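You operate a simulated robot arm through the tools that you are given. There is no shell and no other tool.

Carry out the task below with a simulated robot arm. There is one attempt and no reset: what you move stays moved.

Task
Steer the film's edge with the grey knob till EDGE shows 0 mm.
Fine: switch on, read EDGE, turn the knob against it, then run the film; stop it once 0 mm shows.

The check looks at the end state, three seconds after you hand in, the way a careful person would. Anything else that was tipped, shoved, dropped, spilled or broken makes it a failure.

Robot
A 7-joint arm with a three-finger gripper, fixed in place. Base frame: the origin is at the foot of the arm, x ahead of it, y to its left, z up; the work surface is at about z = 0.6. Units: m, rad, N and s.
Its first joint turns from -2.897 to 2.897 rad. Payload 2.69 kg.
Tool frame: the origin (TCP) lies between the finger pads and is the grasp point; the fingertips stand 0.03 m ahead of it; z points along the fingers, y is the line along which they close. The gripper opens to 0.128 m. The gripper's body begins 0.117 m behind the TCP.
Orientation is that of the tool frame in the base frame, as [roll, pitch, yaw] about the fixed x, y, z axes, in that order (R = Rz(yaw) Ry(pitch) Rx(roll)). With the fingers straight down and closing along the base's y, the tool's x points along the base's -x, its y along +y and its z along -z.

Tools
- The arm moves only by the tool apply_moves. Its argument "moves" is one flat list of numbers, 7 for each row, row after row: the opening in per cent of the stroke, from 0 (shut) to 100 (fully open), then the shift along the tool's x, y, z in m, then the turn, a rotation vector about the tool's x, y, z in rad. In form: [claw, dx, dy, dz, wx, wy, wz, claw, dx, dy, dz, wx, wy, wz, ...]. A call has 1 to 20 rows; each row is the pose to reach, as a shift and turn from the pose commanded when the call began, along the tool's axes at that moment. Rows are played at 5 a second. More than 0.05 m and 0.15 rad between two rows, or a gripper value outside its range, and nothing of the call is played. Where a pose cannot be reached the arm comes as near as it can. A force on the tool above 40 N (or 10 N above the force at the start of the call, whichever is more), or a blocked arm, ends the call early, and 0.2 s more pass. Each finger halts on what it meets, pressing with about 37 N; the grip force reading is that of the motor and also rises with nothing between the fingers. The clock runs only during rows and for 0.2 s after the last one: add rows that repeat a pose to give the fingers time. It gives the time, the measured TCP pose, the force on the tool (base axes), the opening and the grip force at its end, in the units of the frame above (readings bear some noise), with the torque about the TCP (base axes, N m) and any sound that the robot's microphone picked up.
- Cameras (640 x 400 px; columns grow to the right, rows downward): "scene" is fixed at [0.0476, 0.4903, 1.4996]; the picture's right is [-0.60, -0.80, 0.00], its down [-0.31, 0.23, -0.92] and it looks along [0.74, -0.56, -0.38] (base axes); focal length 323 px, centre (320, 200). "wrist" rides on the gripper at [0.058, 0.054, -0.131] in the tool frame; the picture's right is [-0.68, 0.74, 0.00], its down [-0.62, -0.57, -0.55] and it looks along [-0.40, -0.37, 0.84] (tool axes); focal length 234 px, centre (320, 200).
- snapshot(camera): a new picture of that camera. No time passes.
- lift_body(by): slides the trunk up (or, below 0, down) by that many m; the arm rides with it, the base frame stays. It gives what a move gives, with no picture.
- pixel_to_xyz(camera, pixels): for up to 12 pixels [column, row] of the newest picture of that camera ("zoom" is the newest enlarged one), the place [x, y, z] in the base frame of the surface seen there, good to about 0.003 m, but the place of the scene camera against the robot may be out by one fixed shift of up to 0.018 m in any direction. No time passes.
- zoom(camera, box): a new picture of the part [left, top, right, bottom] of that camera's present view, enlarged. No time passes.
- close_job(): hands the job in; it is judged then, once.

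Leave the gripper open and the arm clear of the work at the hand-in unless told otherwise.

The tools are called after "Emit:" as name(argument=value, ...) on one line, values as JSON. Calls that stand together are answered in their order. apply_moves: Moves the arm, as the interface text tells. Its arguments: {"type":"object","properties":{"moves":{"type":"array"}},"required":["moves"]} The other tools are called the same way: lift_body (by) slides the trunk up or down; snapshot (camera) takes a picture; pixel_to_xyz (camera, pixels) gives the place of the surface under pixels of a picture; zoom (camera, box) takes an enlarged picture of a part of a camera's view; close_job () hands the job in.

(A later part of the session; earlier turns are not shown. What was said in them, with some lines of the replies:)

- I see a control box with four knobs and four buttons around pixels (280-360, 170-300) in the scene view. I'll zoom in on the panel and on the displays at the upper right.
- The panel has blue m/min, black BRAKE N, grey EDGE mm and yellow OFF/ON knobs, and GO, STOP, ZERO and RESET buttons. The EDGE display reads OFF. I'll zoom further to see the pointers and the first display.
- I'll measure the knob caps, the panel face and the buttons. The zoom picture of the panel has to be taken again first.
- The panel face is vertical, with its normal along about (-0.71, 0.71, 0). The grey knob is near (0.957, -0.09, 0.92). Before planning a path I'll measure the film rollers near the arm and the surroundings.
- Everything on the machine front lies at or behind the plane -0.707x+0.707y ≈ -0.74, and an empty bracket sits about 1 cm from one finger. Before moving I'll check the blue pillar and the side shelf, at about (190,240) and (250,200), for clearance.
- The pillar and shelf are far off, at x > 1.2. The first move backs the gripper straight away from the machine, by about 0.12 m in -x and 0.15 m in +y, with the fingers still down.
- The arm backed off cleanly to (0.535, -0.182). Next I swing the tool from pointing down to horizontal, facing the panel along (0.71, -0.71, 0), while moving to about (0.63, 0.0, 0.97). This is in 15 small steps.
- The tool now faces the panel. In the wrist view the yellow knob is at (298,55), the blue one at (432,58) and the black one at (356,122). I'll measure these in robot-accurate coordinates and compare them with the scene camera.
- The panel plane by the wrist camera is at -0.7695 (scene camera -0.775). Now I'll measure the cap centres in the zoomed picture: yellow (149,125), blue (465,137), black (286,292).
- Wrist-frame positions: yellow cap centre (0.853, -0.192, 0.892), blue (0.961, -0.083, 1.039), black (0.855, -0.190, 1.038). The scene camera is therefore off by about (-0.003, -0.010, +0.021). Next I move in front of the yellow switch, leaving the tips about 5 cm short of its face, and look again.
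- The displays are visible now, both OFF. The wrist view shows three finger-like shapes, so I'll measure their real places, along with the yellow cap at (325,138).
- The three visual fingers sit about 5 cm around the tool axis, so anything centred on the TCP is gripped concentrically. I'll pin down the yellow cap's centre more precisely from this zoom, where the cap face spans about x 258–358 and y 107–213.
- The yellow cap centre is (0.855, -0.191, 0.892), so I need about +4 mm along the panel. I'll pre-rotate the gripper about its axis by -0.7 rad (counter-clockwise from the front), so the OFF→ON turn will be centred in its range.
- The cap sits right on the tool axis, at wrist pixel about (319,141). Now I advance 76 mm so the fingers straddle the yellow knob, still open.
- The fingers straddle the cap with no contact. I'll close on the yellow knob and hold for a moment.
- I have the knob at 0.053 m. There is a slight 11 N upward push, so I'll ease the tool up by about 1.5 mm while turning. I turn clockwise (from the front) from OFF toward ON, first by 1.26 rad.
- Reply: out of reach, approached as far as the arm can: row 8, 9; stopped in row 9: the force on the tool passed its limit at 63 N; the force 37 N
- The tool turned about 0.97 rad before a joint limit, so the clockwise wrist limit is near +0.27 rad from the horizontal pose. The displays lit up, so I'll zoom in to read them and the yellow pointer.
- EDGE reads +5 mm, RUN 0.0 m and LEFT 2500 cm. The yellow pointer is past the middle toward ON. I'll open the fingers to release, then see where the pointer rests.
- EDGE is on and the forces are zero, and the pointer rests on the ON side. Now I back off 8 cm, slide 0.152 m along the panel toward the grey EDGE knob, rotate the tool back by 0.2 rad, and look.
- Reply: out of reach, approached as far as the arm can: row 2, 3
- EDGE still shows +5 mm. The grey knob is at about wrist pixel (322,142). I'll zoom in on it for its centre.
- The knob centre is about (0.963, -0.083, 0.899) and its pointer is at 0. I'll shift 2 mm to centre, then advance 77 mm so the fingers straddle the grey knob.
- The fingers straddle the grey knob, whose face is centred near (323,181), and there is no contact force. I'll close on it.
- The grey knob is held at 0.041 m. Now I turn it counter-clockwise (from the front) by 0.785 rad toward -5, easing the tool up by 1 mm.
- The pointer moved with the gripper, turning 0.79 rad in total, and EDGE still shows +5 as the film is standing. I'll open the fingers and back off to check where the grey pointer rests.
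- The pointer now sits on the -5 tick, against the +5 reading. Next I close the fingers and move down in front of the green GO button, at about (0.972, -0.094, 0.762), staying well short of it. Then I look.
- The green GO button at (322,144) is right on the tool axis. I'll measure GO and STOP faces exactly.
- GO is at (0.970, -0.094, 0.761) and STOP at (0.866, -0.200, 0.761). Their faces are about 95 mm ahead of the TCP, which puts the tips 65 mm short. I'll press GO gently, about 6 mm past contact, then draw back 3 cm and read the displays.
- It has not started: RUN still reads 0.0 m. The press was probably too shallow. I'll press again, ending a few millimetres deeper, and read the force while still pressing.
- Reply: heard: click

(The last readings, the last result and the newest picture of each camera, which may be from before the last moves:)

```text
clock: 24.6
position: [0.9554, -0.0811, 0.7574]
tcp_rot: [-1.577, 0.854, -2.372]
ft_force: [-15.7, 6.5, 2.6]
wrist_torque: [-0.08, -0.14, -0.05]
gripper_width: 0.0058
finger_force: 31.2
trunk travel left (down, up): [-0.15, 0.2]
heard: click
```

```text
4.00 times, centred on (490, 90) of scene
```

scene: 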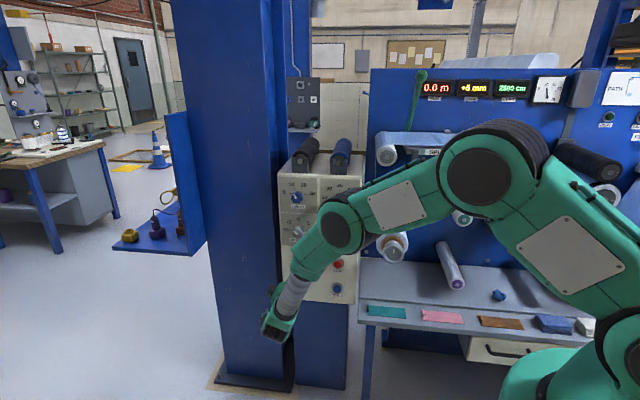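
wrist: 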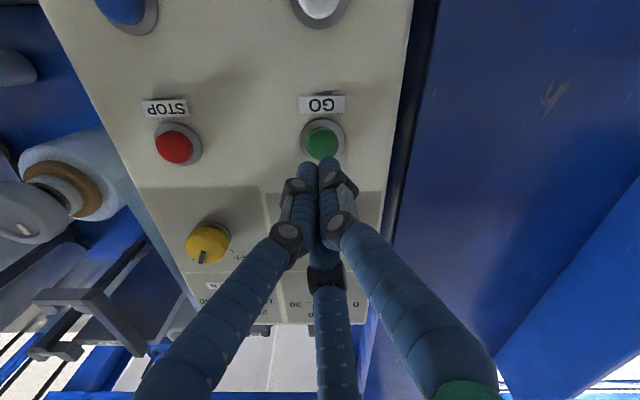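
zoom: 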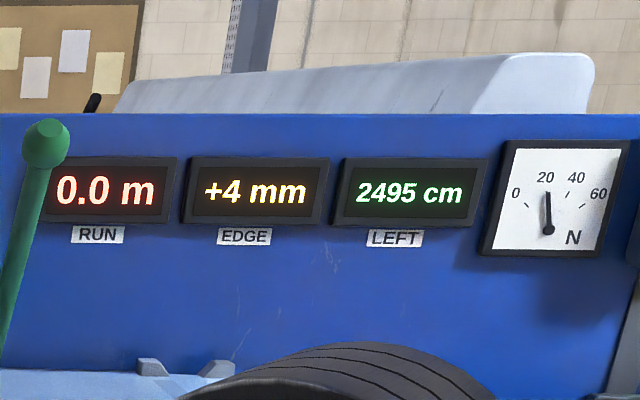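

A click: the film runs, EDGE is already +4 mm and LEFT is 2495 cm, so it's steering the right way. I now move fast: draw back 26 mm and slide 0.147 m over to hover just in front of the red STOP, then read EDGE.

Emit:
apply_moves(moves=[0, 0, 0, -0.026, 0, 0, 0, 0, 0.0319, -0.0372, -0.026, 0, 0, 0, 0, 0.0639, -0.0743, -0.026, 0, 0, 0, 0, 0.0958, -0.1115, -0.026, 0, 0, 0])

Emit:
zoom(camera="scene", box=[410, 70, 570, 110])

Emit:
snapshot(camera="wrist")

Emit:
snapshot(camera="scene")

```text
clock: 25.6
position: [0.8329, -0.1639, 0.7604]
tcp_rot: [-1.573, 0.854, -2.367]
ft_force: [0.5, 0.2, 0.7]
wrist_torque: [0.01, 0.02, -0.05]
gripper_width: 0.002
finger_force: 30.9
trunk travel left (down, up): [-0.15, 0.2]
```

```text
4.00 times, centred on (490, 90) of scene
```

zoom: 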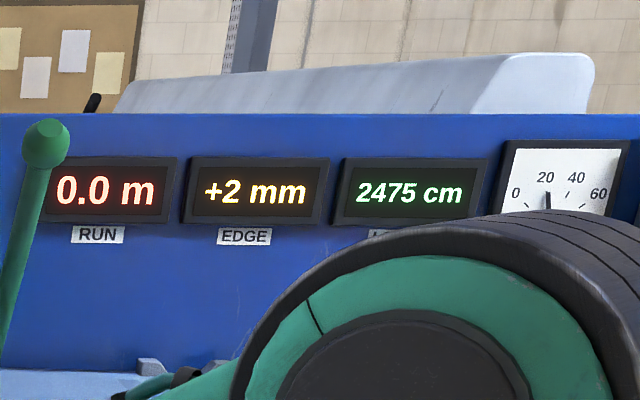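

```text
taken
```

wrist: 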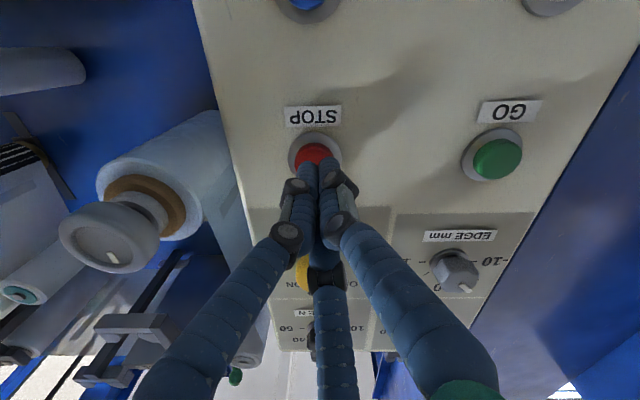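

```text
taken
```

scene: 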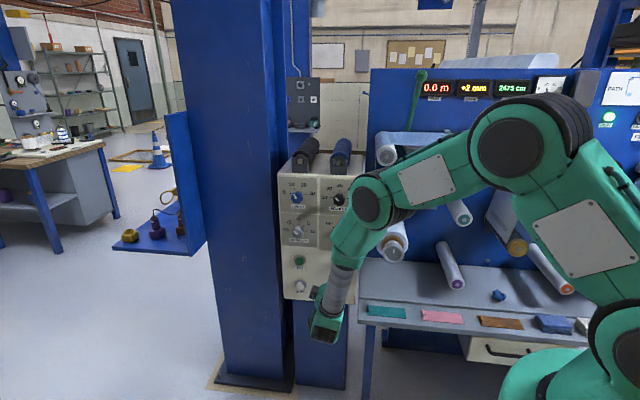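

EDGE is +2 mm at LEFT 2475 cm and falling, and the RUN lamp is lit. I'm hovering right in front of STOP. I'll wait two short rows and read again.

Emit:
apply_moves(moves=[0, 0, 0, 0.002, 0, 0, 0])

Emit:
zoom(camera="scene", box=[410, 70, 570, 110])

```text
clock: 26.0
position: [0.8345, -0.1653, 0.7595]
tcp_rot: [-1.577, 0.853, -2.37]
ft_force: [0.3, 0.6, 0.1]
wrist_torque: [0.02, -0.01, 0.04]
gripper_width: 0.0019
finger_force: 31.9
trunk travel left (down, up): [-0.15, 0.2]
```

```text
4.00 times, centred on (490, 90) of scene
```

zoom: 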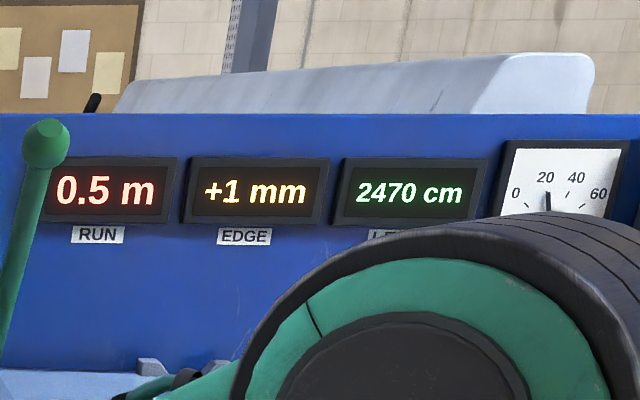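

EDGE is +1 mm at 2470 cm, still closing in. One more short wait, then read.

Emit:
apply_moves(moves=[0, 0, 0, 0.002, 0, 0, 0])

Emit:
zoom(camera="scene", box=[410, 70, 570, 110])

```text
clock: 26.4
position: [0.8354, -0.1678, 0.7597]
tcp_rot: [-1.576, 0.853, -2.37]
ft_force: [0.0, 0.2, 1.1]
wrist_torque: [0.03, 0.02, -0.04]
gripper_width: 0.0022
finger_force: 31.3
trunk travel left (down, up): [-0.15, 0.2]
```

```text
4.00 times, centred on (490, 90) of scene
```

zoom: 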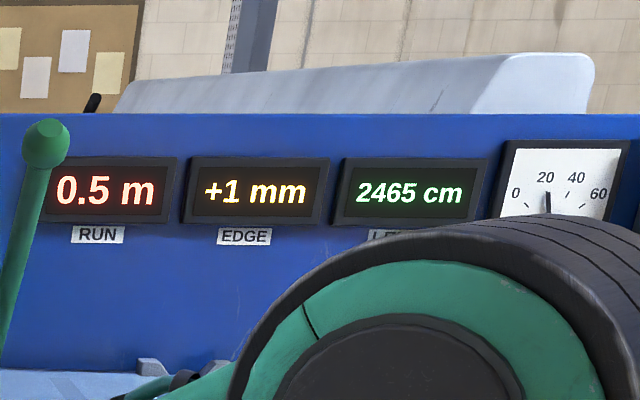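

EDGE is still +1 mm at 2465 cm and slowing, so it looks like it is settling toward 0. Another short wait and read.

Emit:
apply_moves(moves=[0, 0, 0, 0.001, 0, 0, 0])

Emit:
zoom(camera="scene", box=[410, 70, 570, 110])

```text
clock: 26.8
position: [0.8369, -0.1675, 0.7603]
tcp_rot: [-1.577, 0.854, -2.37]
ft_force: [-0.3, 1.2, -0.4]
wrist_torque: [0.01, 0.01, -0.01]
gripper_width: 0.0022
finger_force: 31.3
trunk travel left (down, up): [-0.15, 0.2]
```

```text
4.00 times, centred on (490, 90) of scene
```

zoom: 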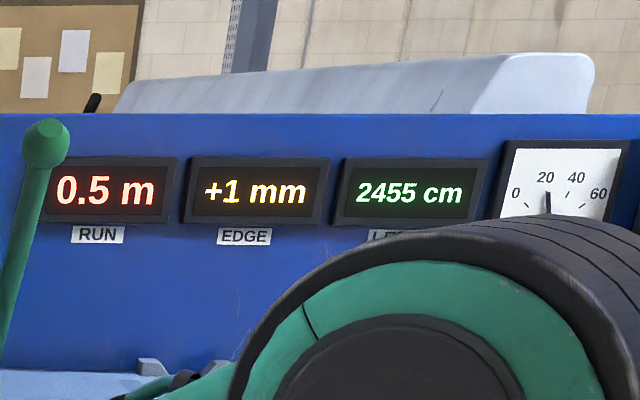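

+1 at 2455 cm: it is an exponential approach to 0, not a runaway. I'll wait two more rows and read.

Emit:
apply_moves(moves=[0, 0, 0, 0, 0, 0, 0, 0, 0, 0, 0, 0, 0, 0])

Emit:
zoom(camera="scene", box=[410, 70, 570, 110])

```text
clock: 27.4
position: [0.8371, -0.1677, 0.7587]
tcp_rot: [-1.576, 0.854, -2.369]
ft_force: [-0.4, 0.0, 0.9]
wrist_torque: [-0.03, -0.02, 0.01]
gripper_width: 0.0018
finger_force: 31.0
trunk travel left (down, up): [-0.15, 0.2]
```

```text
4.00 times, centred on (490, 90) of scene
```

zoom: 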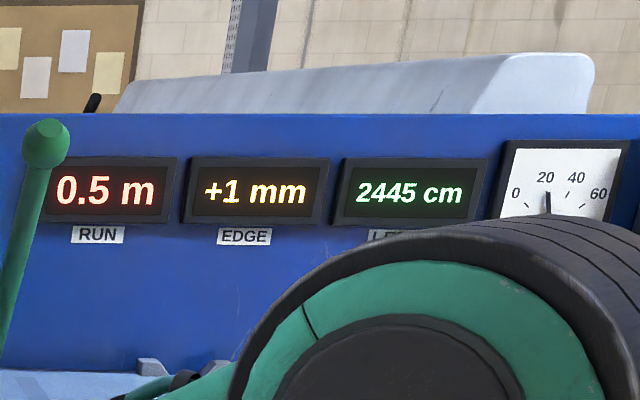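

Still +1 at 2445 cm. I'll let it run a little longer, about 0.8 s, and see whether it settles at 0 or hangs at +1.

Emit:
apply_moves(moves=[0, 0, 0, 0, 0, 0, 0, 0, 0, 0, 0, 0, 0, 0, 0, 0, 0, 0, 0, 0, 0])

Emit:
zoom(camera="scene", box=[410, 70, 570, 110])

```text
clock: 28.2
position: [0.8375, -0.1681, 0.7604]
tcp_rot: [-1.575, 0.854, -2.371]
ft_force: [0.0, -0.1, -0.8]
wrist_torque: [-0.01, -0.01, -0.01]
gripper_width: 0.002
finger_force: 31.3
trunk travel left (down, up): [-0.15, 0.2]
```

```text
4.00 times, centred on (490, 90) of scene
```

zoom: 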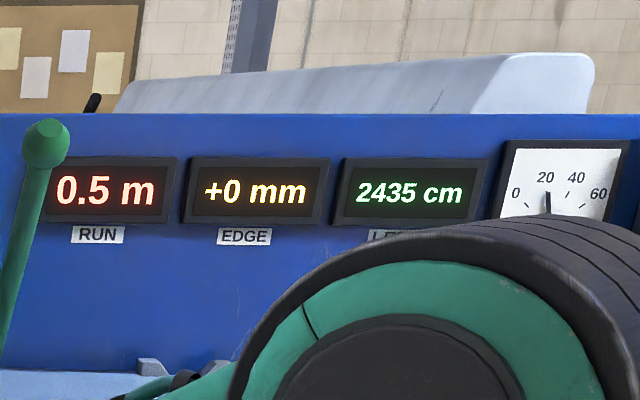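

EDGE now shows +0 mm at LEFT 2435 cm. I'll press STOP now with short, gentle steps, about 25 mm forward from the hover, holding at the end to read the force and listen for a click.

Emit:
apply_moves(moves=[0, 0, 0, 0.006, 0, 0, 0, 0, 0, 0, 0.012, 0, 0, 0, 0, 0, 0, 0.018, 0, 0, 0, 0, 0, 0, 0.022, 0, 0, 0, 0, 0, 0, 0.025, 0, 0, 0])

Emit:
zoom(camera="scene", box=[410, 70, 570, 110])

Emit:
snapshot(camera="scene")

```text
clock: 29.4
position: [0.8533, -0.1863, 0.7596]
tcp_rot: [-1.573, 0.852, -2.368]
ft_force: [-19.3, 17.7, 8.7]
wrist_torque: [-0.18, -0.25, 0.01]
gripper_width: 0.0059
finger_force: 31.5
trunk travel left (down, up): [-0.15, 0.2]
heard: click
```

```text
4.00 times, centred on (490, 90) of scene
```

zoom: 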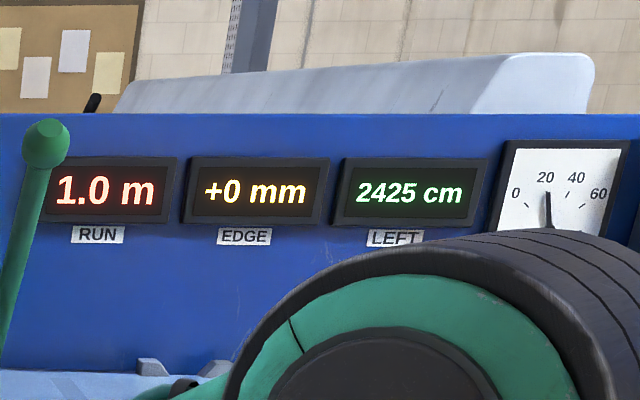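

```text
taken
```

scene: 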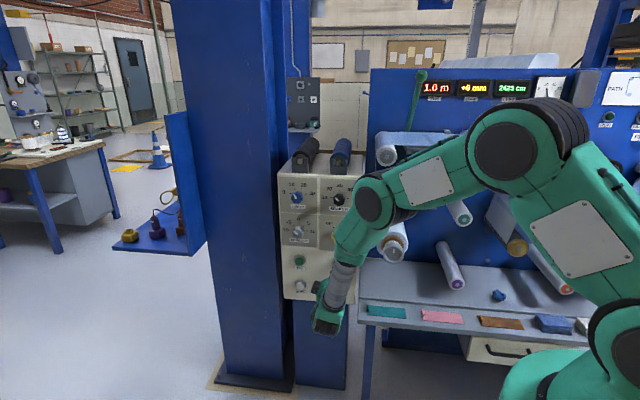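

I heard a click with EDGE at +0 mm, LEFT 2425 cm, and the RUN lamp dark again. I'll retreat straight back 14 cm, opening the fingers once clear, and check that the film stays stopped.

Emit:
apply_moves(moves=[0, 0, 0, -0.02, 0, 0, 0, 0, 0, 0, -0.05, 0, 0, 0, 40, 0, 0, -0.08, 0, 0, 0, 80, 0, 0, -0.11, 0, 0, 0, 100, 0, 0, -0.14, 0, 0, 0, 100, 0, 0, -0.14, 0, 0, 0])

Emit:
zoom(camera="scene", box=[410, 70, 570, 110])

Emit:
zoom(camera="scene", box=[280, 170, 364, 250])

Emit:
snapshot(camera="wrist")

```text
clock: 30.8
position: [0.756, -0.085, 0.7592]
tcp_rot: [-1.577, 0.854, -2.37]
ft_force: [0.1, 0.4, 0.8]
wrist_torque: [0.0, 0.02, 0.02]
gripper_width: 0.1278
finger_force: 0.0
trunk travel left (down, up): [-0.15, 0.2]
```

```text
4.00 times, centred on (490, 90) of scene
```

zoom: 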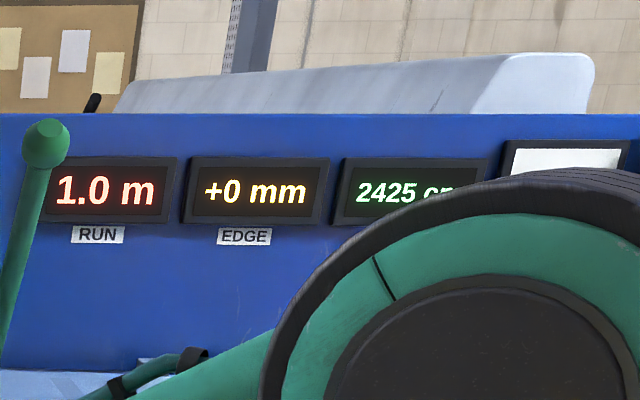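

```text
5.00 times, centred on (322, 210) of scene
```

zoom: 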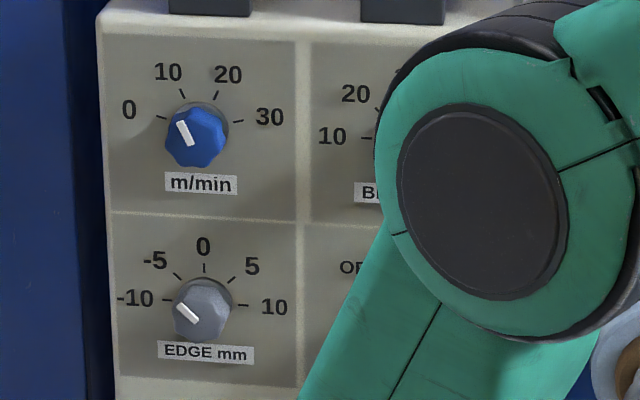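

```text
taken
```

wrist: 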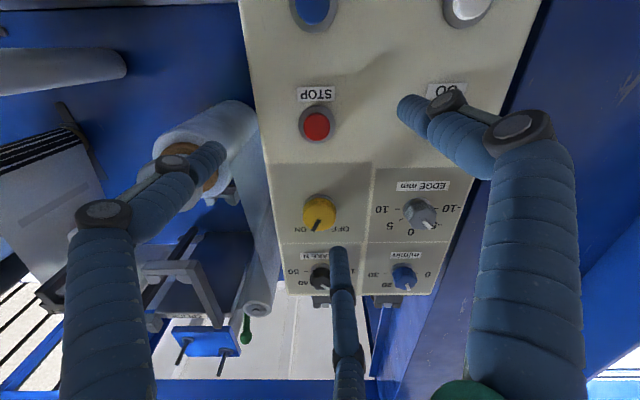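

The film is stopped: EDGE +0 mm, LEFT steady at 2425 cm after another 1.4 s, the grey knob at -5 and the yellow switch ON. I'll draw back another 9 cm so the arm is well clear, and confirm the readings hold.

Emit:
apply_moves(moves=[100, 0, 0, -0.03, 0, 0, 0, 100, 0, 0, -0.06, 0, 0, 0, 100, 0, 0, -0.09, 0, 0, 0, 100, 0, 0, -0.09, 0, 0, 0, 100, 0, 0, -0.09, 0, 0, 0])

Emit:
snapshot(camera="scene")

Emit:
zoom(camera="scene", box=[410, 70, 640, 140])

```text
clock: 32.0
position: [0.6928, -0.0227, 0.7615]
tcp_rot: [-1.577, 0.853, -2.372]
ft_force: [-0.5, 0.8, 0.3]
wrist_torque: [-0.03, -0.04, 0.02]
gripper_width: 0.1281
finger_force: 0.0
trunk travel left (down, up): [-0.15, 0.2]
```

```text
taken
```

scene: 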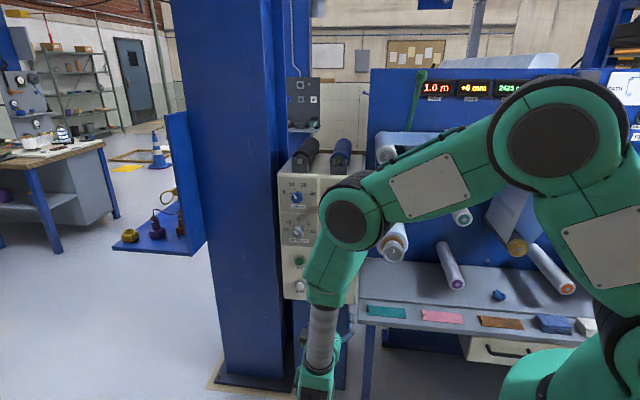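

```text
2.78 times, centred on (525, 105) of scene
```

zoom: 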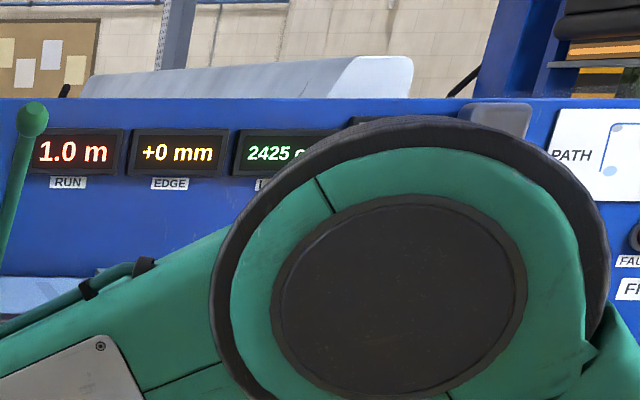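

EDGE reads +0 mm, RUN 1.0 m and LEFT 2425 cm, all unchanged since STOP. The gripper is open, the arm is clear, and nothing else in view looks disturbed. I'm handing in the job.

Emit:
close_job()

```text
The job is handed in.
```

The film is stopped with EDGE showing +0 mm, and the job is handed in.

- **Switch:** I turned the yellow switch to ON and EDGE read +5 mm. A wrist limit kept me from turning it quite all the way, but the pointer is on the ON side and the displays are lit.
- **Steering:** I turned the grey knob from 0 to -5, against the reading.
- **Run:** The first press on GO was too shallow and did nothing. The second clicked, and the film ran until EDGE fell to 0 mm.
- **Stop:** I pressed STOP at 0 mm. EDGE stayed at +0 mm and LEFT at 2425 cm for the 2.6 s I watched before handing in.

The film used about 75 cm, from 2500 to 2425 cm. The gripper is open and the arm is clear of the panel. I saw nothing else moved or knocked.
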